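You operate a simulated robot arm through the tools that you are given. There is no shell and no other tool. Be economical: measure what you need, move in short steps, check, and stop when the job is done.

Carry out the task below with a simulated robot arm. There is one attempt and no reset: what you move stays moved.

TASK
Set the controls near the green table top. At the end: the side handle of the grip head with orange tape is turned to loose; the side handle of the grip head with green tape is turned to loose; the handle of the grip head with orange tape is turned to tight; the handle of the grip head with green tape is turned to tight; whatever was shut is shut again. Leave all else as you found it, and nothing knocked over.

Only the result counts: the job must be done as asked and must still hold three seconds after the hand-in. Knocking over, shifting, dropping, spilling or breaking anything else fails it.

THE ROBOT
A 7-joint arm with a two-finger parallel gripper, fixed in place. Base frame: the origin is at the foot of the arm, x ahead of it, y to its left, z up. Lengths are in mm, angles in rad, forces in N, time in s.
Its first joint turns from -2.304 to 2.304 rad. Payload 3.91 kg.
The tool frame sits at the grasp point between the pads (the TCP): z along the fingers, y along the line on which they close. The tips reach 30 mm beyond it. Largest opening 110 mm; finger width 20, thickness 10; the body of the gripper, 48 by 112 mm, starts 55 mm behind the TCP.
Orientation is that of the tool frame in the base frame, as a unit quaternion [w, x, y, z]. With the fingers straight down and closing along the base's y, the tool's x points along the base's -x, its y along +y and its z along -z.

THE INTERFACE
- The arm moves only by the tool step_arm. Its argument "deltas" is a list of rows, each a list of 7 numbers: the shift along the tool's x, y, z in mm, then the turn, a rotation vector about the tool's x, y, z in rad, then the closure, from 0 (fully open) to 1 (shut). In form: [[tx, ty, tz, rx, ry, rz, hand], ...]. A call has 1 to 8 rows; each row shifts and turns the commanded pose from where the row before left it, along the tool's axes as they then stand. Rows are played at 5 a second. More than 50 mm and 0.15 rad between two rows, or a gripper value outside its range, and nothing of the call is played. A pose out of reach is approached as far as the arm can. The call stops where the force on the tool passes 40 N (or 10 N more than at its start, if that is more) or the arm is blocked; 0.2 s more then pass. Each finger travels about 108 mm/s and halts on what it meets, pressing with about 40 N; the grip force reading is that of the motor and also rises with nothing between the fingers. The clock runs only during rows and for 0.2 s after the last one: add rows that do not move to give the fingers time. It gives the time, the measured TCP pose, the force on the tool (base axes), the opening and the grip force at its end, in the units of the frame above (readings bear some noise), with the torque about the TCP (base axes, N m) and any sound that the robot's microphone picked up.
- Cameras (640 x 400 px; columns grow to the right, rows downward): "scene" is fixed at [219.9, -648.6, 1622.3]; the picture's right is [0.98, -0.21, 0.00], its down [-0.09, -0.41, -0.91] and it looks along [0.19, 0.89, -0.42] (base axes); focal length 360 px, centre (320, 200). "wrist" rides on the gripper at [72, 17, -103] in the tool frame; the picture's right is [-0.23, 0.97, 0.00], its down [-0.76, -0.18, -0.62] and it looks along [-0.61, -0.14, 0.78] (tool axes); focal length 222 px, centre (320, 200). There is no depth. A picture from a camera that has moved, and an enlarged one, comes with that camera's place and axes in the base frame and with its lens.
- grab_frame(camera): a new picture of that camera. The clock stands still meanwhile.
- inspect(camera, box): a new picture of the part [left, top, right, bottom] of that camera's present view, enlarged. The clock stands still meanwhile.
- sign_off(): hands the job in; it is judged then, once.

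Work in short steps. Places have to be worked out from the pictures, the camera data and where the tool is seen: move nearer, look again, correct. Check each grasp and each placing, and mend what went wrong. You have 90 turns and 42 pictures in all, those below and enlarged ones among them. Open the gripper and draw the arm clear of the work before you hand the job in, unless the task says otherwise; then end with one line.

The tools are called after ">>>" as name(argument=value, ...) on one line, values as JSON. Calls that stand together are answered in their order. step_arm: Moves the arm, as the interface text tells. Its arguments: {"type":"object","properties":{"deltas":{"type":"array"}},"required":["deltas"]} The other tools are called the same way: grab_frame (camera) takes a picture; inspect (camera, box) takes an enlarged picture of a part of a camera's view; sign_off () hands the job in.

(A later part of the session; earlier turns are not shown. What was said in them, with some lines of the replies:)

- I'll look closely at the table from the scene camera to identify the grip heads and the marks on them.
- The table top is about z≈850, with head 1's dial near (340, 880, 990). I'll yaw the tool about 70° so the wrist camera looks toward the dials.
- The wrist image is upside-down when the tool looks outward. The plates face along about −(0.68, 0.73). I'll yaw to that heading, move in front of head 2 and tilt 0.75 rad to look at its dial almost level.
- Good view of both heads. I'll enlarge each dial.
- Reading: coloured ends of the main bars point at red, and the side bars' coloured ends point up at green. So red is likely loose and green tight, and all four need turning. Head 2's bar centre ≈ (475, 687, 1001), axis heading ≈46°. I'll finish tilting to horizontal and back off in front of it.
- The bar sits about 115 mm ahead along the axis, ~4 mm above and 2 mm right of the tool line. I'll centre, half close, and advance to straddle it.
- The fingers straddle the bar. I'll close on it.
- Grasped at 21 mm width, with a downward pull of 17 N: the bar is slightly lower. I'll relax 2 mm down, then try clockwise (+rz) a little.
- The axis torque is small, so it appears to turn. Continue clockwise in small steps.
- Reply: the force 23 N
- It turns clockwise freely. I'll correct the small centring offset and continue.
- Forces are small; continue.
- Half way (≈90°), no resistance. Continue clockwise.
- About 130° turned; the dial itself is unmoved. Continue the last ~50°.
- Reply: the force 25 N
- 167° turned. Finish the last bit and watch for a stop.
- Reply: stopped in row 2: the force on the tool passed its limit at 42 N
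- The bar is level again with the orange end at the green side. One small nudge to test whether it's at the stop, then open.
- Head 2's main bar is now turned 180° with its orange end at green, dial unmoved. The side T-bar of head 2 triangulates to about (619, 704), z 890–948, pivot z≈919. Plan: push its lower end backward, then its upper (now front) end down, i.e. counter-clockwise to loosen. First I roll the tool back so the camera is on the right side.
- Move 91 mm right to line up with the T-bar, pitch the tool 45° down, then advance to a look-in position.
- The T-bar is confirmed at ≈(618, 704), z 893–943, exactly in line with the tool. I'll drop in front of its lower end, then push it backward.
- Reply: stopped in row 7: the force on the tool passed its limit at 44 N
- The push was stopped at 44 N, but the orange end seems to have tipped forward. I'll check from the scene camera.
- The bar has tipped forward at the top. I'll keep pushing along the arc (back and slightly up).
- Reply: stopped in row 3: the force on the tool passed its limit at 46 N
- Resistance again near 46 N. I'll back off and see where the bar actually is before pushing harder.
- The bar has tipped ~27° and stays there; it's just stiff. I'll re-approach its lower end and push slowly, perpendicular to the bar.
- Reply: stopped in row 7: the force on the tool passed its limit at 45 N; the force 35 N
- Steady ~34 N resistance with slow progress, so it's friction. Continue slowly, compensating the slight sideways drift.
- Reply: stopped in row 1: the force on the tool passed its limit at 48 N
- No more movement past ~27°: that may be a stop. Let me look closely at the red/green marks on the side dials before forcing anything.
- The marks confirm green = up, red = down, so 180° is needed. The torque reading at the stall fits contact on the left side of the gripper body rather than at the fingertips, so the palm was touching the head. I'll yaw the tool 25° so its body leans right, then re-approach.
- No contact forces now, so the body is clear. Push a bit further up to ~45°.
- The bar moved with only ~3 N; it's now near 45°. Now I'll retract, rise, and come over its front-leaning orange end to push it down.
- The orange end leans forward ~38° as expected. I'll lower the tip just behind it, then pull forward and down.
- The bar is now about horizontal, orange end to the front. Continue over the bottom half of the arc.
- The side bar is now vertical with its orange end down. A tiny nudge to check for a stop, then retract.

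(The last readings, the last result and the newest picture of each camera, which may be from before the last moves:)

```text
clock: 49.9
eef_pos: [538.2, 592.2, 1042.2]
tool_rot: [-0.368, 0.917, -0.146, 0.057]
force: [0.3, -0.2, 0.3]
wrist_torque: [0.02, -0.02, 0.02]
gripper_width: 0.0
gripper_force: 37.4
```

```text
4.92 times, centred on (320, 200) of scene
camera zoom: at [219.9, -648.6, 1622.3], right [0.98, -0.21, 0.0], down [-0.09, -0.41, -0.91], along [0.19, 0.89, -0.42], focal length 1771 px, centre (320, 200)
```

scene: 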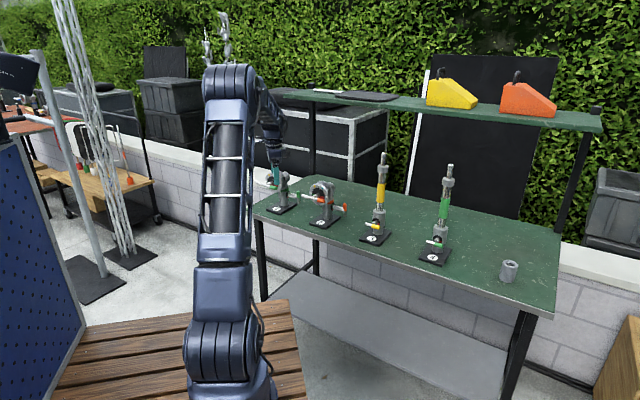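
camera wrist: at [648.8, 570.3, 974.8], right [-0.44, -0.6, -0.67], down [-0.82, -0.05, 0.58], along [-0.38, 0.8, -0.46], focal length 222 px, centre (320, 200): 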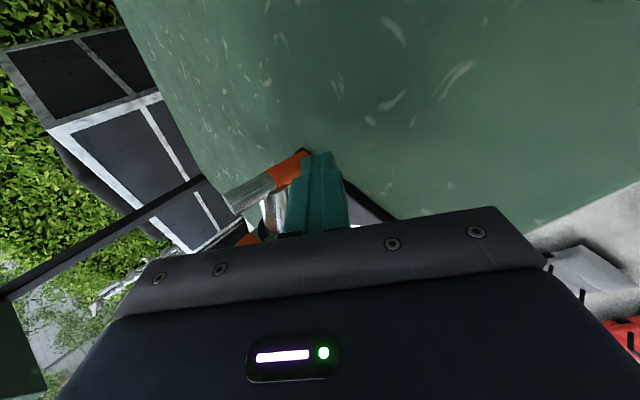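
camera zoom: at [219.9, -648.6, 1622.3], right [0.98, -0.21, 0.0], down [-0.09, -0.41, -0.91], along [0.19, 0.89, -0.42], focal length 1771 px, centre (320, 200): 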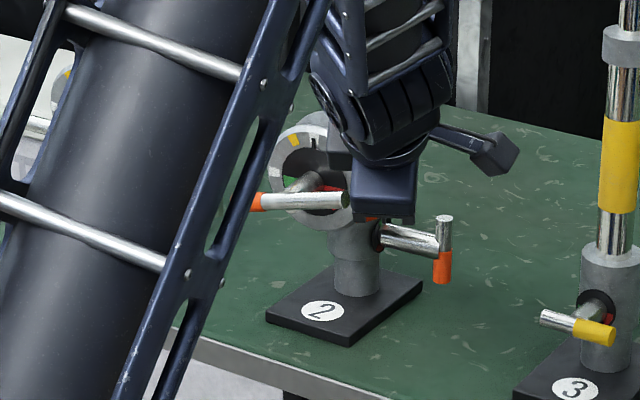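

Head 2's side handle is down at red now. I'll retreat and restore the level orientation, then check head 2's dial unobstructed.

>>> step_arm(deltas=[[-19, 29, -29, 0, 0, 0, 1], [-19, 29, -29, 0, 0, 0, 1], [0, 0, 0, 0, 0.104, 0.104, 1], [0, 0, 0, 0, 0.104, 0.104, 1], [0, 0, 0, 0, 0.104, 0.104, 1], [0, 0, 0, 0.131, 0, 0, 1], [0, 0, 0, 0.131, 0, 0, 1], [0, 0, 0, 0.131, 0, 0, 1]])

>>> step_arm(deltas=[[0, 0, 0, 0.131, 0, 0, 0.8], [0, 0, 0, 0.131, 0, 0, 0.6], [0, 0, 0, 0.13, 0, 0, 0.4], [-45, 0, 0, 0, 0, 0, 0.4], [-45, 0, 0, 0, 0, 0, 0.4], [-45, 0, 0, 0, 0, 0, 0.4], [-45, 0, 0, 0, 0, 0, 0.4], [-45, 0, 0, 0, 0, 0, 0.4]])

>>> inspect(camera="scene", box=[300, 170, 360, 215])

```text
clock: 51.7
eef_pos: [475.0, 526.3, 1043.6]
tool_rot: [-0.508, 0.778, -0.307, 0.206]
force: [-1.3, 0.9, -0.2]
wrist_torque: [-0.02, -0.01, -0.13]
gripper_width: 0.0
gripper_force: 38.0
```

```text
clock: 53.5
eef_pos: [314.6, 679.9, 1040.8]
tool_rot: [-0.649, 0.665, -0.262, 0.26]
force: [0.0, 0.5, 0.6]
wrist_torque: [-0.01, 0.01, 0.03]
gripper_width: 66.0
gripper_force: 0.0
```

```text
8.89 times, centred on (330, 192) of scene
camera zoom: at [219.9, -648.6, 1622.3], right [0.98, -0.21, 0.0], down [-0.09, -0.41, -0.91], along [0.19, 0.89, -0.42], focal length 3197 px, centre (231, 267)
```

zoom: 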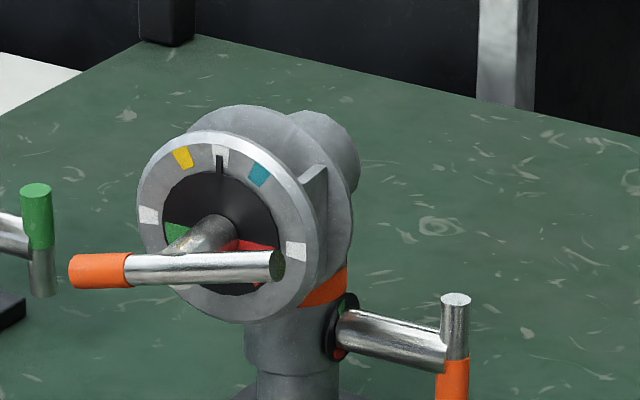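

Head 2's bar now reads ~15° below level on its orange side, and the disc may have nodded slightly when the palm touched it. I'll return to the exact earlier viewing pose to compare with the earlier wrist picture.

>>> step_arm(deltas=[[38, 13.7, -2, 0.02, 0, 0, 0.4], [38, 13.7, -2, 0, 0, 0, 0.4], [38.5, 13.6, -1.7, 0, 0, 0, 0.4], [0, 0, 0, 0, 0, 0, 0.4]])

>>> inspect(camera="wrist", box=[240, 20, 500, 182])

```text
clock: 54.5
eef_pos: [393.2, 599.3, 1000.8]
tool_rot: [-0.655, 0.659, -0.259, 0.262]
force: [0.1, 0.0, -0.8]
wrist_torque: [0.0, 0.0, -0.02]
gripper_width: 66.1
gripper_force: 0.0
```

```text
2.46 times, centred on (370, 101) of wrist
camera zoom: at [376.2, 473.8, 985.6], right [-0.16, 0.15, -0.98], down [-0.98, 0.07, 0.17], along [0.09, 0.99, 0.14], focal length 547 px, centre (197, 444)
```

zoom: 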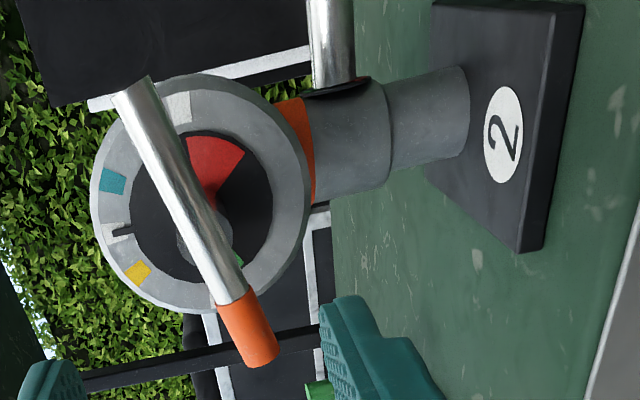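

Seen close, the red zone spans ~0–70° and the green zone ~110–180°; orange at ~166° is well inside green, and base/label positions are unchanged. Head 2 is done. Now to head 1: slide left 249 mm to the same relative pre-grasp pose.

>>> step_arm(deltas=[[-41.5, 0, 0, 0, 0, 0, 0.4], [-41.5, 0, 0, 0, 0, 0, 0.4], [-41.5, 0, 0, 0, 0, 0, 0.4], [-41.5, 0, 0, 0, 0, 0, 0.4], [-41.5, 0, 0, 0, 0, 0, 0.4], [-41.5, 0, 2, 0, 0, 0, 0.4], [0, 0, 0, 0, 0, 0, 0.4]])

>>> grab_frame(camera="wrist")

```text
clock: 56.1
eef_pos: [214.0, 770.8, 1000.7]
tool_rot: [-0.655, 0.659, -0.26, 0.262]
force: [-0.4, -0.3, 0.4]
wrist_torque: [-0.01, 0.0, 0.01]
gripper_width: 65.8
gripper_force: 0.1
```

```text
7 pictures are left
camera wrist: at [195.9, 646.6, 985.2], right [-0.16, 0.15, -0.98], down [-0.98, 0.07, 0.17], along [0.1, 0.99, 0.14], focal length 222 px, centre (320, 200)
```

wrist: 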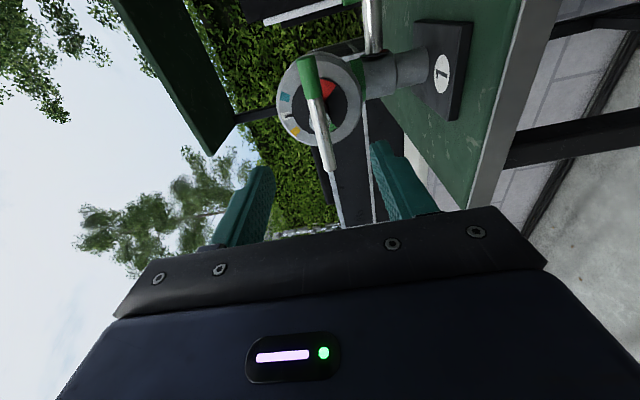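

The view is nearly identical to head 2's pre-grasp, bar perhaps 10 mm nearer. Approach and close on the bar.

>>> step_arm(deltas=[[3, 1, 0, 0, 0, 0, 0.4], [0, 0, 30, 0, 0, 0, 0.4], [0, 0, 30, 0, 0, 0, 0.4], [0, 0, 20, 0, 0, 0, 0.4], [0, 0, 20, 0, 0, 0, 0.4], [0, 0, 0, 0, 0, 0, 0.7], [0, 0, 0, 0, 0, 0, 1], [0, 0, 0, 0, 0, 0, 1]])

>>> step_arm(deltas=[[0, 0, 0, 0, 0, 0, 1], [0, 0, 0, 0, 0, 0, 1]])

```text
clock: 57.9
eef_pos: [284.5, 840.0, 1001.3]
tool_rot: [-0.657, 0.658, -0.26, 0.262]
force: [-0.4, 5.8, 21.9]
wrist_torque: [0.49, -0.27, 0.12]
gripper_width: 20.9
gripper_force: 39.4
```

```text
clock: 58.5
eef_pos: [284.3, 841.0, 1000.5]
tool_rot: [0.658, -0.657, 0.259, -0.262]
force: [1.5, 15.7, 33.0]
wrist_torque: [0.75, -0.42, 0.22]
gripper_width: 21.2
gripper_force: 40.2
```

Gripped, but the bar is higher and ~20 mm ahead of the TCP. I'll reopen, shift up 4 mm and advance 10 mm, and regrip.

>>> step_arm(deltas=[[0, 0, 0, 0, 0, 0, 0.6], [0, -4, 0, 0, 0, 0, 0.6], [0, 0, 10, 0, 0, 0, 0.6], [0, 0, 0, 0, 0, 0, 0.8], [0, 0, 0, 0, 0, 0, 1], [0, 0, 0, 0, 0, 0, 1], [0, 0, 0, 0, 0, 0, 1]])

>>> step_arm(deltas=[[0, 0, 0, 0, 0, 0.08, 1], [0, 0, 0, 0, 0, 0.08, 1], [0, 0, 0, 0, 0, 0.1, 1]])

```text
clock: 60.1
eef_pos: [290.8, 846.6, 1001.4]
tool_rot: [-0.655, 0.66, -0.258, 0.262]
force: [-0.1, -3.0, -2.8]
wrist_torque: [-0.09, 0.03, 0.0]
gripper_width: 21.0
gripper_force: 40.1
```

```text
clock: 60.9
eef_pos: [290.1, 846.6, 1000.3]
tool_rot: [0.683, -0.622, 0.342, -0.175]
force: [-1.2, -1.0, -28.0]
wrist_torque: [-0.32, -0.01, 0.18]
gripper_width: 21.0
gripper_force: 39.8
```

Turning; relieve the downward pull by 2 mm and continue clockwise.

>>> step_arm(deltas=[[0.6, 2.1, 0, 0, 0, 0, 1], [0, 0, 0, 0, 0, 0.1, 1], [0, 0, 0, 0, 0, 0.1, 1], [0, 0, 0, 0, 0, 0.1, 1]])

```text
clock: 61.9
eef_pos: [289.7, 847.3, 999.7]
tool_rot: [0.702, -0.562, 0.432, -0.07]
force: [-12.9, -5.7, -31.0]
wrist_torque: [-0.25, -0.11, 0.1]
gripper_width: 21.3
gripper_force: 40.0
```

Still pulled down; shift 3 mm down and continue.

>>> step_arm(deltas=[[1.1, 2.8, -0.7, 0, 0, 0, 1], [0, 0, 0, 0, 0, 0, 1], [0, 0, 0, 0, 0, 0.1, 1], [0, 0, 0, 0, 0, 0.1, 1], [0, 0, 0, 0, 0, 0.1, 1]])

```text
clock: 63.1
eef_pos: [293.2, 846.0, 999.9]
tool_rot: [0.706, -0.488, 0.512, 0.035]
force: [-7.9, 9.8, -8.0]
wrist_torque: [-0.2, -0.03, -0.31]
gripper_width: 21.5
gripper_force: 40.0
```

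Forces are low. Continue.

>>> step_arm(deltas=[[-0.7, 0.8, 0, 0, 0, 0.11, 1], [0, 0, 0, 0, 0, 0.11, 1], [0, 0, 0, 0, 0, 0.11, 1], [0, 0, 0, 0, 0, 0.11, 1], [0, 0, 0, 0, 0, 0.11, 1]])

>>> step_arm(deltas=[[0, 0, 0, 0, 0, 0.1, 1], [0, 0, 0, 0, 0, 0.1, 1], [0, 0, 0, 0, 0, 0.1, 1], [0, 0, 0, 0, 0, 0.1, 1]])

```text
clock: 64.3
eef_pos: [289.3, 847.9, 997.7]
tool_rot: [0.67, -0.333, 0.624, 0.226]
force: [19.3, 25.9, 3.8]
wrist_torque: [0.02, -0.07, -0.48]
gripper_width: 21.3
gripper_force: 39.8
```

```text
clock: 65.3
eef_pos: [286.7, 846.1, 995.5]
tool_rot: [0.61, -0.205, 0.679, 0.354]
force: [-17.1, -8.6, -2.1]
wrist_torque: [0.18, -0.21, -0.22]
gripper_width: 21.2
gripper_force: 39.8
```

About 104° so far, forces moderate. Continue.

>>> step_arm(deltas=[[0, 0, -1, 0, 0, 0.1, 1], [0, 0, 0, 0, 0, 0.1, 1], [0, 0, 0, 0, 0, 0.1, 1], [0, 0, 0, 0, 0, 0.1, 1], [0, 0, 0, 0, 0, 0.1, 1]])

>>> step_arm(deltas=[[0, 0, 0, 0, 0, 0.1, 1], [0, 0, 0, 0, 0, 0.1, 1], [0, 0, 0, 0, 0, 0.1, 1], [0, 0, 0, 0, 0, 0.1, 1]])

```text
clock: 66.5
eef_pos: [288.4, 846.7, 998.1]
tool_rot: [0.505, -0.028, 0.707, 0.494]
force: [-2.9, 5.7, -0.6]
wrist_torque: [-0.2, 0.15, 0.06]
gripper_width: 21.1
gripper_force: 40.4
```

```text
clock: 67.5
eef_pos: [288.2, 846.9, 1000.3]
tool_rot: [0.397, 0.113, 0.698, 0.585]
force: [-8.8, -1.9, 13.1]
wrist_torque: [0.24, -0.32, 0.11]
gripper_width: 21.1
gripper_force: 40.0
```

155° commanded. Continue to ~178°.

>>> step_arm(deltas=[[0, 0, 0, 0, 0, 0.1, 1], [0, 0, 0, 0, 0, 0.1, 1], [0, 0, 0, 0, 0, 0.1, 1], [0, 0, 0, 0, 0, 0.1, 1]])

>>> step_arm(deltas=[[0, 0, 0, 0, 0, 0.04, 1], [0, 0, 0, 0, 0, 0.04, 1], [0, 0, 0, 0, 0, 0, 1]])

>>> inspect(camera="scene", box=[255, 165, 315, 210])

```text
clock: 68.5
eef_pos: [285.6, 847.8, 1000.9]
tool_rot: [0.272, 0.249, 0.661, 0.653]
force: [-8.2, 16.5, 33.2]
wrist_torque: [0.44, -0.7, 0.97]
gripper_width: 21.3
gripper_force: 40.0
```

```text
clock: 69.0
eef_pos: [287.1, 845.7, 1000.3]
tool_rot: [0.252, 0.27, 0.653, 0.661]
force: [-2.8, -9.4, 6.1]
wrist_torque: [0.1, -0.15, -0.4]
gripper_width: 21.2
gripper_force: 40.4
stopped in row 2: the force on the tool passed its limit at 50 N (the readings are from after the stop); the commanded pose is now the measured one
```

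```text
8.89 times, centred on (285, 188) of scene
camera zoom: at [219.9, -648.6, 1622.3], right [0.98, -0.21, 0.0], down [-0.09, -0.41, -0.91], along [0.19, 0.89, -0.42], focal length 3197 px, centre (631, 311)
```

zoom: 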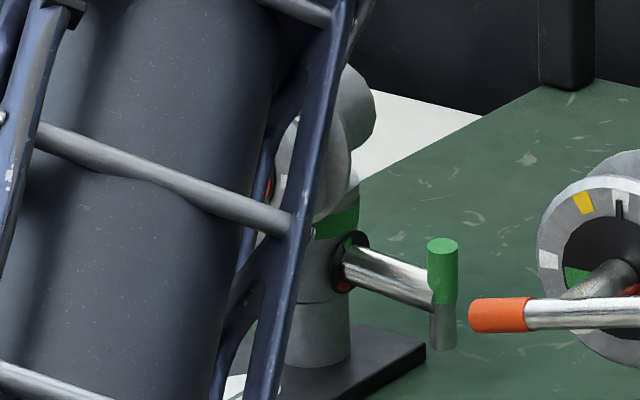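

Head 1's main bar reached the same end as head 2's. T1 is at ≈(443.5, 884), between the two heads, so I'll work it from above: open fingers, near-vertical tool, using only the left finger as a hook, with the body kept in the gap. First release, retreat, roll back and pitch down.

>>> step_arm(deltas=[[0, 0, 0, 0, 0, 0, 0.6], [0, 0, 0, 0, 0, 0.0, 0.4], [0, 0, 0, 0, 0, 0, 0.4], [0, 0, -35, 0, 0, 0, 0.4], [0, 0, -35, 0, 0, 0, 0.4], [0, 0, -30, 0, 0, 0, 0.4], [0, 0, 0, 0, 0, -0.143, 0.4], [0, 0, 0, 0, 0, -0.143, 0.4]])

>>> step_arm(deltas=[[0, 0, 0, 0, 0, -0.143, 0.4], [0, 0, 0, 0, 0, -0.143, 0.4], [0, 0, 0, 0, 0, -0.143, 0.4], [0, 0, 0, 0, 0, -0.143, 0.4], [0, 0, 0, 0, 0, -0.143, 0.4], [0, 0, 0, 0, 0, -0.143, 0.4], [0, 0, 0, 0, 0, -0.143, 0.4], [0, 0, 0, 0, 0, -0.143, 0.4]])

>>> step_arm(deltas=[[0, 0, 0, 0, 0, -0.143, 0.4], [-35, 0, 0, 0, 0, 0, 0.4], [-35, 0, 0, 0, 0, 0, 0.4], [-35, 0, 0, 0, 0, 0, 0.4], [0, 0, 0, 0, 0.145, 0, 0.4], [0, 0, 0, 0, 0.145, 0, 0.4], [0, 0, 0, 0, 0.145, 0, 0.4], [0, 0, 0, 0, 0.145, 0, 0.4]])

>>> step_arm(deltas=[[0, 0, 0, 0, 0.145, 0, 0.4], [0, 0, 0, 0, 0.145, 0, 0.4], [0, 0, 0, 0, 0.145, 0, 0.4], [0, 0, 0, 0, 0.145, 0, 0.4], [0, 0, 0, 0, 0.145, 0, 0.4], [0, 0, 0, 0, 0, 0, 0.4]])

```text
clock: 70.8
eef_pos: [218.0, 774.6, 1001.3]
tool_rot: [0.344, 0.172, 0.685, 0.618]
force: [-0.4, 0.3, 0.2]
wrist_torque: [0.01, 0.0, -0.02]
gripper_width: 66.0
gripper_force: 0.1
```

```text
clock: 72.6
eef_pos: [219.7, 773.0, 999.8]
tool_rot: [0.625, -0.224, 0.67, 0.332]
force: [-0.6, 0.2, -0.7]
wrist_torque: [-0.01, -0.02, -0.02]
gripper_width: 66.3
gripper_force: 0.0
```

```text
clock: 74.4
eef_pos: [220.6, 770.9, 1104.8]
tool_rot: [0.431, -0.343, 0.81, 0.199]
force: [-0.6, 0.3, 0.0]
wrist_torque: [0.0, 0.03, 0.0]
gripper_width: 66.0
gripper_force: 0.2
```

```text
clock: 75.8
eef_pos: [221.6, 773.4, 1105.6]
tool_rot: [0.116, -0.391, 0.911, 0.064]
force: [-0.8, 0.1, -0.8]
wrist_torque: [-0.03, 0.0, -0.01]
gripper_width: 65.7
gripper_force: 0.0
```

Tool is near vertical. Move right then outward at height, above the gap beyond T1.

>>> step_arm(deltas=[[0, -41, 0, 0, 0, 0, 0.4], [0, -41, 0, 0, 0, 0, 0.4], [0, -41, 0, 0, 0, 0, 0.4], [-41, 0, 11, 0, 0, 0, 0.4], [-41, 0, 11, 0, 0, 0, 0.4], [-41, 0, 11, 0, 0, 0, 0.4], [-41, 0, 11, 0, 0, 0, 0.4], [0, 0, 0, 0, 0, 0, 0.4]])

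>>> step_arm(deltas=[[-41, 0, 11, 0, 0, 0, 0.4], [-41, 0, 11, 0, 0, 0, 0.4], [8, 0, 30, 0, 0, 0, 0.4], [0, 0, 0, 0, 0, 0, 0.4]])

>>> grab_frame(camera="wrist")

```text
clock: 77.6
eef_pos: [427.3, 812.9, 1103.4]
tool_rot: [0.117, -0.392, 0.91, 0.064]
force: [0.0, 0.0, -0.5]
wrist_torque: [0.01, 0.0, 0.02]
gripper_width: 66.2
gripper_force: 0.1
```

```text
clock: 78.6
eef_pos: [481.9, 873.4, 1072.8]
tool_rot: [0.117, -0.391, 0.911, 0.064]
force: [0.1, -0.1, 0.1]
wrist_torque: [0.01, -0.02, -0.01]
gripper_width: 66.1
gripper_force: 0.0
```

```text
5 pictures are left
camera wrist: at [404.6, 814.5, 1153.9], right [-0.56, 0.83, 0.08], down [0.54, 0.28, 0.8], along [0.63, 0.49, -0.6], focal length 222 px, centre (320, 200)
```

wrist: 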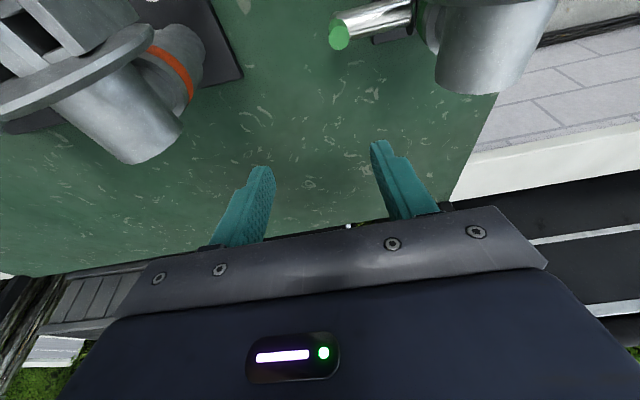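

T1's top resolves to ≈(438, 877). I'll lower the left finger just behind its upper end.

>>> step_arm(deltas=[[11.5, -1, 32.8, 0, 0, 0, 0.4], [11.5, -1, 32.8, 0, 0, 0, 0.4], [11.6, -1, 32.8, 0, 0, 0, 0.4], [0, 0, 0, 0, 0, 0, 0.4]])

>>> grab_frame(camera="wrist")

```text
clock: 79.6
eef_pos: [478.0, 868.0, 969.1]
tool_rot: [0.117, -0.39, 0.911, 0.064]
force: [0.4, 0.0, 0.4]
wrist_torque: [-0.04, 0.01, -0.04]
gripper_width: 66.0
gripper_force: 0.1
```

```text
4 pictures are left
camera wrist: at [401.0, 808.3, 1050.5], right [-0.56, 0.83, 0.08], down [0.54, 0.28, 0.8], along [0.63, 0.49, -0.6], focal length 222 px, centre (320, 200)
```

wrist: 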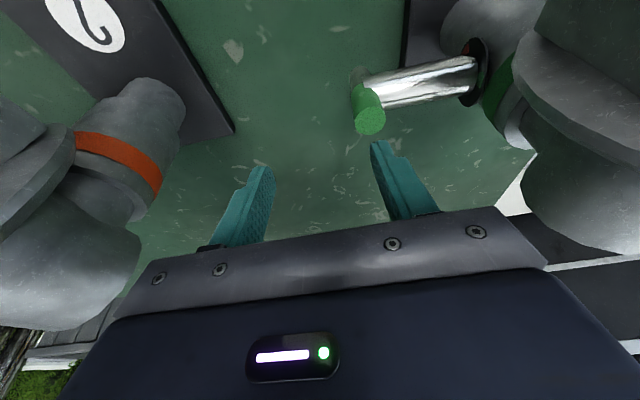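

T1 is confirmed at (438, 877). The left finger is just behind its top; now pull forward, then down.

>>> step_arm(deltas=[[5.6, -1, -1.4, 0, 0, 0, 0.4], [5.6, -1, -1.4, 0, 0, 0, 0.4], [3.7, 0, -1.7, 0, 0, 0, 0.4], [3.7, 0, -1.7, 0, 0, 0, 0.4], [3.7, 0, -1.6, 0, 0, 0, 0.4], [5.7, 0, 0.35, 0, 0, 0, 0.4], [5.7, 0, 0.35, 0, 0, 0, 0.4]])

>>> step_arm(deltas=[[4.35, 0, 3.5, 0, 0, 0, 0.4], [4.35, 0, 3.5, 0, 0, 0, 0.4], [3.1, 0, 3.7, 0, 0, 0, 0.4], [0, 0, 0, 0, 0, 0, 0.4]])

```text
clock: 81.2
eef_pos: [456.6, 842.2, 964.8]
tool_rot: [0.116, -0.392, 0.91, 0.064]
force: [3.1, -5.2, 3.3]
wrist_torque: [-0.03, 0.01, 0.09]
gripper_width: 63.5
gripper_force: 0.0
```

```text
clock: 81.9
eef_pos: [453.1, 837.1, 963.2]
tool_rot: [0.119, -0.39, 0.911, 0.067]
force: [2.7, 0.3, 6.4]
wrist_torque: [0.21, 0.06, -0.05]
gripper_width: 65.4
gripper_force: 0.1
stopped in row 3: the force on the tool passed its limit at 43 N (the readings are from after the stop); the commanded pose is now the measured one
```

Stopped pressing down near bar angle ~76°. One look to see what is touching.

>>> inspect(camera="wrist", box=[290, 20, 530, 230])

```text
1.90 times, centred on (410, 125) of wrist
camera zoom: at [376.6, 778.1, 1043.3], right [-0.56, 0.83, 0.09], down [0.53, 0.27, 0.8], along [0.64, 0.49, -0.59], focal length 423 px, centre (149, 343)
```

zoom: 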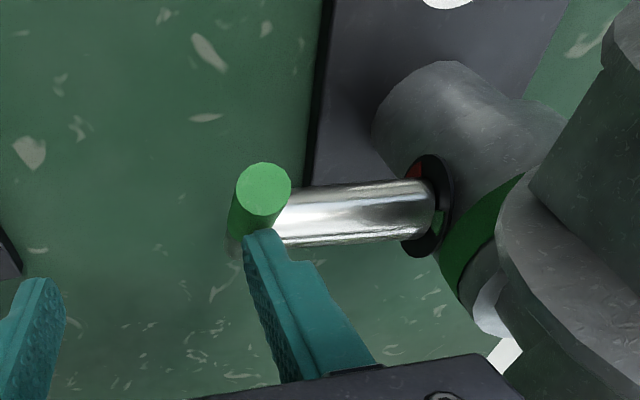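

The finger is in line behind the bar, bar tilted ~65°. I'll shift a bit farther out on the bar and press down in smaller steps.

>>> step_arm(deltas=[[4.5, 0, -4.3, 0, 0, 0, 0.4], [0.5, 0, 2, 0, 0, 0, 0.4], [0.5, 0, 2, 0, 0, 0, 0.4], [0.4, 0, 1.5, 0, 0, 0, 0.4], [0.4, 0, 1.5, 0, 0, 0, 0.4], [0.4, 0, 1.5, 0, 0, 0, 0.4], [0.4, 0, 1.5, 0, 0, 0, 0.4], [0.4, 0, 1.5, 0, 0, 0, 0.4]])

```text
clock: 83.7
eef_pos: [449.2, 834.2, 952.6]
tool_rot: [0.119, -0.391, 0.91, 0.067]
force: [-5.3, -1.9, 7.0]
wrist_torque: [0.19, 0.37, 0.25]
gripper_width: 67.0
gripper_force: 0.8
```

It went down easily to ~100°. Now shift the finger to the front side and continue down, then backward.

>>> step_arm(deltas=[[-2.1, 0, -7.7, 0, 0, 0, 0.4], [9.4, 0, -2.5, 0, 0, 0, 0.4], [9.4, 0, -2.5, 0, 0, 0, 0.4], [1.7, 0, 6.3, 0, 0, 0, 0.4], [1.7, 0, 6.3, 0, 0, 0, 0.4], [0.6, 0, 2.7, 0, 0, 0, 0.4], [0.5, 0, 2.6, 0, 0, 0, 0.4], [0, 0, 0, 0, 0, 0, 0.4]])

>>> step_arm(deltas=[[-0.2, 0, 2.8, 0, 0, 0, 0.4], [-0.1, 0, 2.9, 0, 0, 0, 0.4], [-0.8, 0, 2.6, 0, 0, 0, 0.4], [-0.7, 0, 2.6, 0, 0, 0, 0.4], [-1, 0, 3.3, 0, 0, 0, 0.4], [-0.9, 0, 3.4, 0, 0, 0, 0.4], [0, 0, 0, 0, 0, 0, 0.4]])

>>> step_arm(deltas=[[-1.3, 0, 1.9, 0, 0, 0, 0.4], [-1.3, 0, 1.9, 0, 0, 0, 0.4], [-1.4, 0, 2, 0, 0, 0, 0.4], [0, 0, 0, 0, 0, 0, 0.4]])

```text
clock: 85.5
eef_pos: [436.4, 820.5, 941.0]
tool_rot: [0.119, -0.39, 0.911, 0.067]
force: [0.1, 0.1, -0.1]
wrist_torque: [-0.01, 0.04, 0.0]
gripper_width: 66.4
gripper_force: 0.1
```

```text
clock: 87.1
eef_pos: [441.5, 828.6, 925.4]
tool_rot: [0.119, -0.391, 0.91, 0.066]
force: [-0.4, -0.1, -0.6]
wrist_torque: [-0.01, -0.01, 0.01]
gripper_width: 66.1
gripper_force: 0.1
```

```text
clock: 88.1
eef_pos: [445.2, 831.1, 921.7]
tool_rot: [0.119, -0.391, 0.91, 0.067]
force: [-0.7, -1.1, 0.5]
wrist_torque: [0.01, -0.04, 0.01]
gripper_width: 65.7
gripper_force: 0.0
```

Near the end of the arc; check the bar.

>>> inspect(camera="wrist", box=[290, 0, 530, 210])

```text
1.90 times, centred on (410, 105) of wrist
camera zoom: at [367.8, 771.2, 1002.9], right [-0.56, 0.83, 0.09], down [0.53, 0.27, 0.8], along [0.64, 0.49, -0.59], focal length 423 px, centre (149, 381)
```

zoom: 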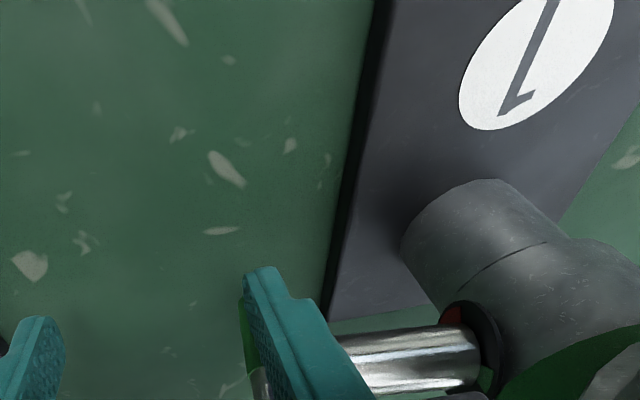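

Green end is down behind the finger. One small extra push, then retract forward-up and verify from the scene camera.

>>> step_arm(deltas=[[-1.5, 0, 0.4, 0, 0, 0, 0.4], [0, 0, 0, 0, 0, 0, 0.4]])

>>> step_arm(deltas=[[19, 0, -5, 0, 0, 0, 0.4], [0, 0, -35, 0, 0, 0, 0.4], [-8, 0, -45, 0, 0, 0, 0.4], [-10, 0, -45, 0, 0, 0, 0.4], [-10, 0, -45, 0, 0, 0, 0.4], [45, 0, -12, 0, 0, 0, 0.4], [45, 0, -12, 0, 0, 0, 0.4], [0, 0, 0, 0, 0, 0, 0.2]])

```text
clock: 88.7
eef_pos: [446.7, 833.1, 921.1]
tool_rot: [0.119, -0.391, 0.91, 0.067]
force: [-0.6, -0.9, -0.1]
wrist_torque: [-0.02, 0.03, 0.04]
gripper_width: 65.9
gripper_force: 0.1
```

```text
clock: 90.5
eef_pos: [356.4, 735.6, 1092.9]
tool_rot: [0.119, -0.39, 0.911, 0.066]
force: [0.0, 0.5, 0.2]
wrist_torque: [-0.02, -0.02, -0.01]
gripper_width: 88.0
gripper_force: 0.1
```

Raise and shift left to clear the scene camera's line, then inspect both heads.

>>> step_arm(deltas=[[15, 20, -35, 0, 0, 0, 0], [15, 20, -35, 0, 0, 0, 0], [20, 0, -5, 0, 0, 0, 0], [0, 0, 0, 0, 0, 0, 0]])

>>> inspect(camera="scene", box=[250, 155, 360, 230])

```text
clock: 91.5
eef_pos: [280.6, 709.1, 1150.0]
tool_rot: [0.119, -0.39, 0.91, 0.066]
force: [-0.4, 0.4, 0.1]
wrist_torque: [0.01, 0.04, 0.01]
gripper_width: 110.4
gripper_force: 0.0
```

```text
5.33 times, centred on (305, 192) of scene
camera zoom: at [219.9, -648.6, 1622.3], right [0.98, -0.21, 0.0], down [-0.09, -0.41, -0.91], along [0.19, 0.89, -0.42], focal length 1918 px, centre (400, 240)
```

zoom: 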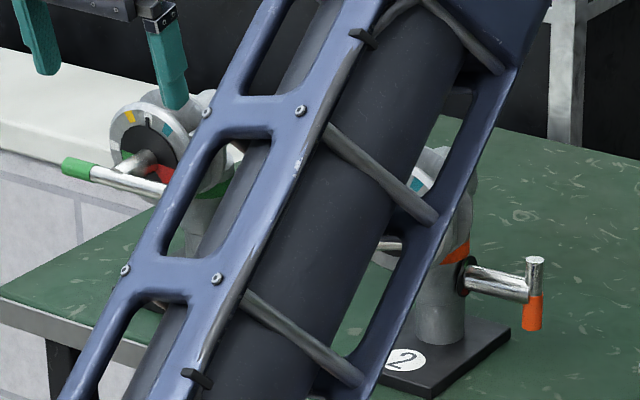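

Main 1 is near 180° with green end on the left; main 2 sits ~15° short (likely bumped while I worked below it). I'll correct it by gently pressing its raised metal end down from above with closed fingers.

>>> step_arm(deltas=[[-17.9, -41.6, 15.2, 0, 0, 0, 0.5], [-17.9, -41.6, 15.2, 0, 0, 0, 1], [-17.9, -41.6, 15.2, 0, 0, 0, 1], [-17.9, -41.6, 15.2, 0, 0, 0, 1], [-17.9, -41.6, 15.2, 0, 0, 0, 1], [0, 0, 0, 0, 0, 0, 1], [0, 0, 0, 0, 0, 0, 1]])

```text
clock: 93.1
eef_pos: [508.8, 649.3, 1096.0]
tool_rot: [0.118, -0.391, 0.91, 0.068]
force: [-0.9, -0.7, 0.2]
wrist_torque: [0.03, -0.01, 0.01]
gripper_width: 0.0
gripper_force: 38.4
```

Lower to just above the bar's metal end, then in 1.5 mm steps.

>>> step_arm(deltas=[[9, 0, 20, 0, 0, 0, 1], [8.9, 0, 19.7, 0, 0, 0, 1], [0, 0, 0, 0, 0, 0, 1], [0.4, 0, 1.45, 0, 0, 0, 1], [0.4, 0, 1.45, 0, 0, 0, 1], [0.4, 0, 1.45, 0, 0, 0, 1], [0.4, 0, 1.45, 0, 0, 0, 1]])

>>> step_arm(deltas=[[0.4, 0, 1.45, 0, 0, 0, 1], [0.4, 0, 1.45, 0, 0, 0, 1], [0.4, 0, 1.45, 0, 0, 0, 1], [0.4, 0, 1.45, 0, 0, 0, 1], [0.3, 0, 1, 0, 0, 0, 1], [0, 0, 0, 0, 0, 0, 1]])

```text
clock: 94.7
eef_pos: [502.4, 642.0, 1047.5]
tool_rot: [0.119, -0.391, 0.91, 0.067]
force: [0.3, -0.3, 2.7]
wrist_torque: [-0.05, -0.03, -0.03]
gripper_width: 0.1
gripper_force: 37.2
```

```text
clock: 96.1
eef_pos: [503.4, 641.5, 1040.4]
tool_rot: [0.119, -0.391, 0.91, 0.067]
force: [0.2, -1.1, 1.1]
wrist_torque: [-0.04, -0.03, -0.02]
gripper_width: 0.1
gripper_force: 37.6
```

Light contact (1–3 N), following down. A few more millimetres.

>>> step_arm(deltas=[[0.3, 0, 1, 0, 0, 0, 1], [0.3, 0, 1, 0, 0, 0, 1], [0.3, 0, 1, 0, 0, 0, 1], [0, 0, 0, 0, 0, 0, 1]])

```text
clock: 97.1
eef_pos: [502.1, 642.5, 1036.8]
tool_rot: [0.12, -0.39, 0.911, 0.067]
force: [-0.2, -3.0, 1.1]
wrist_torque: [-0.09, 0.04, -0.04]
gripper_width: 0.1
gripper_force: 38.0
```

The bar should be about level now. Lift clear, open, and move right/back so the scene camera sees both heads for a final check.

>>> step_arm(deltas=[[-9.5, 0, -35.4, 0, 0, 0, 1], [-9.5, 0, -35.4, 0, 0, 0, 1], [-9.5, 0, -35.4, 0, 0, 0, 1], [23.4, -38.8, -6.3, 0, 0, 0, 0.6], [23.4, -38.8, -6.3, 0, 0, 0, 0.3], [23.4, -38.8, -6.3, 0, 0, 0, 0], [23.4, -38.8, -6.3, 0, 0, 0, 0], [23.4, -38.8, -6.3, 0, 0, 0, 0]])

>>> step_arm(deltas=[[30, -20, -10, 0, 0, 0, 0], [30, -20, -10, 0, 0, 0, 0], [0, 0, 0, 0, 0, 0, 0]])

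>>> inspect(camera="scene", box=[262, 163, 358, 228])

```text
clock: 98.9
eef_pos: [561.7, 418.6, 1140.5]
tool_rot: [0.119, -0.391, 0.91, 0.067]
force: [-0.6, 1.0, 0.0]
wrist_torque: [-0.03, -0.04, -0.03]
gripper_width: 110.2
gripper_force: 0.1
```

```text
clock: 99.7
eef_pos: [546.0, 343.9, 1142.5]
tool_rot: [0.119, -0.391, 0.91, 0.066]
force: [-0.2, -0.2, 0.1]
wrist_torque: [0.01, 0.0, -0.02]
gripper_width: 110.2
gripper_force: 0.0
```

```text
6.15 times, centred on (310, 196) of scene
camera zoom: at [219.9, -648.6, 1622.3], right [0.98, -0.21, 0.0], down [-0.09, -0.41, -0.91], along [0.19, 0.89, -0.42], focal length 2213 px, centre (382, 228)
```

zoom: 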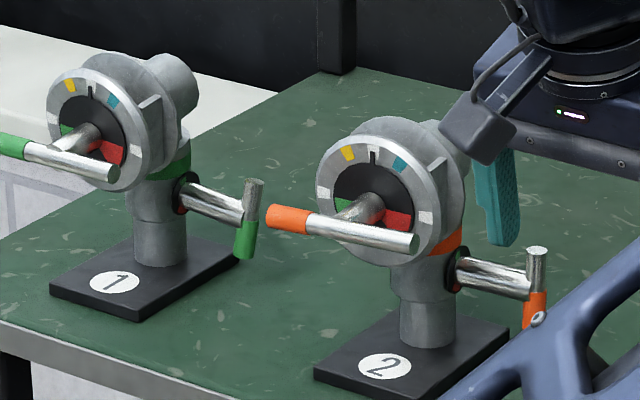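

Both main bars now read level at green and T2 is down. T1 is ~10° short of vertical (still in red); I'll retrace my exact exit path and nudge it a few mm further. First travel back at height.

>>> step_arm(deltas=[[0, 46, 0, 0, 0, 0, 0.4], [0, 45, 0, 0, 0, 0, 0.4], [0, 45, 0, 0, 0, 0, 0.4], [0, 45, 0, 0, 0, 0, 0.4], [0, 45, 0, 0, 0, 0, 0.4], [0, 45, 0, 0, 0, 0, 0.4], [0, 45, 0, 0, 0, 0, 0.4], [0, 45, 0, 0, 0, 0, 0.4]])

>>> step_arm(deltas=[[0, 45, 0, 0, 0, 0, 0.4], [-37, 0, 10, 0, 0, 0, 0.4], [-37, 0, 10, 0, 0, 0, 0.4], [-37, 0, 10, 0, 0, 0, 0.4], [-37, 0, 10, 0, 0, 0, 0.4], [0, 0, 0, 0, 0, 0, 0.4], [0, 0, 0, 0, 0, 0, 0.4]])

```text
clock: 101.5
eef_pos: [287.6, 590.2, 1154.2]
tool_rot: [0.119, -0.39, 0.911, 0.067]
force: [0.4, -0.7, -0.9]
wrist_torque: [0.04, 0.05, 0.01]
gripper_width: 66.3
gripper_force: 0.1
```

```text
clock: 103.1
eef_pos: [357.7, 731.9, 1155.3]
tool_rot: [0.119, -0.391, 0.91, 0.066]
force: [-0.5, 1.5, 0.9]
wrist_torque: [0.0, 0.02, 0.01]
gripper_width: 66.1
gripper_force: 0.2
```

Return to the exact exit waypoint, then go back down the same path.

>>> step_arm(deltas=[[7.2, 1.8, 30.4, 0, 0, 0, 0.4], [7.2, 1.7, 30.4, 0, 0, 0, 0.4], [-45, 0, 12, 0, 0, 0, 0.4], [-45, 0, 12, 0, 0, 0, 0.4], [10, 0, 45, 0, 0, 0, 0.4], [0, 0, 0, 0, 0, 0, 0.4]])

```text
clock: 104.5
eef_pos: [419.0, 809.7, 1045.5]
tool_rot: [0.118, -0.391, 0.91, 0.067]
force: [-0.9, 0.4, 0.3]
wrist_torque: [-0.02, -0.04, 0.01]
gripper_width: 66.1
gripper_force: 0.0
```

Continue down the same path to in front of T1.

>>> step_arm(deltas=[[10, 0, 45, 0, 0, 0, 0.4], [8, 0, 45, 0, 0, 0, 0.4], [0, 0, 35, 0, 0, 0, 0.4], [0, 0, 0, 0, 0, 0, 0.4]])

```text
clock: 105.5
eef_pos: [427.9, 821.6, 920.9]
tool_rot: [0.119, -0.39, 0.911, 0.065]
force: [-0.3, 0.9, 0.2]
wrist_torque: [0.01, 0.01, 0.01]
gripper_width: 66.0
gripper_force: 0.0
```

I'm 6 mm left of the earlier line; shift right 6 mm, then push back slowly, ~4 mm past the earlier end point.

>>> step_arm(deltas=[[0, -6, 0, 0, 0, 0, 0.4], [-9.7, 0, 2.6, 0, 0, 0, 0.4], [-9.7, 0, 2.6, 0, 0, 0, 0.4], [0, 0, 0, 0, 0, 0, 0.4], [-1.4, 0, 0.4, 0, 0, 0, 0.4], [-1.4, 0, 0.4, 0, 0, 0, 0.4], [-1.4, 0, 0.4, 0, 0, 0, 0.4], [0, 0, 0, 0, 0, 0, 0.4]])

```text
clock: 107.3
eef_pos: [451.3, 837.5, 922.6]
tool_rot: [0.119, -0.39, 0.911, 0.067]
force: [3.2, -3.9, 1.4]
wrist_torque: [-0.05, -0.06, -0.04]
gripper_width: 63.8
gripper_force: 0.1
```

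Slight sideways contact only. Retract along the same path and clear the work.

>>> step_arm(deltas=[[12, 0, -3, 0, 0, 0, 0.4], [12, 0, -3, 0, 0, 0, 0.4], [0, 0, -35, 0, 0, 0, 0.4], [-8, 0, -45, 0, 0, 0, 0.4], [-10, 0, -45, 0, 0, 0, 0.4], [-10, 0, -45, 0, 0, 0, 0.4], [45, 0, -12, 0, 0, 0, 0.4], [45, 0, -12, 0, 0, 0, 0]])

>>> step_arm(deltas=[[30, 0, -35, 0, 0, 0, 0], [30, 0, -35, 0, 0, 0, 0], [0, 0, 0, 0, 0, 0, 0]])

>>> grab_frame(camera="wrist")

```text
clock: 109.1
eef_pos: [358.3, 733.6, 1093.1]
tool_rot: [0.118, -0.39, 0.911, 0.066]
force: [0.7, 0.9, -0.6]
wrist_torque: [-0.03, 0.03, 0.04]
gripper_width: 109.8
gripper_force: 0.2
```

```text
clock: 109.9
eef_pos: [306.1, 678.2, 1144.6]
tool_rot: [0.119, -0.39, 0.911, 0.066]
force: [0.4, 0.5, -0.5]
wrist_torque: [0.0, 0.0, -0.04]
gripper_width: 110.1
gripper_force: 0.1
```

```text
refused: no pictures are left
```

The arm is clear and the gripper open. All four handles are set as far as the last pictures and readings show, so I hand in.

>>> sign_off()

```text
The job is handed in.
```

I handed the job in with both grip heads' main handles turned to tight (green) and both side handles turned to loose (red); the last nudge to the green head's side handle and the final state are unpictured, and the orange head's dial may have tilted a few millimetres when the gripper touched it.
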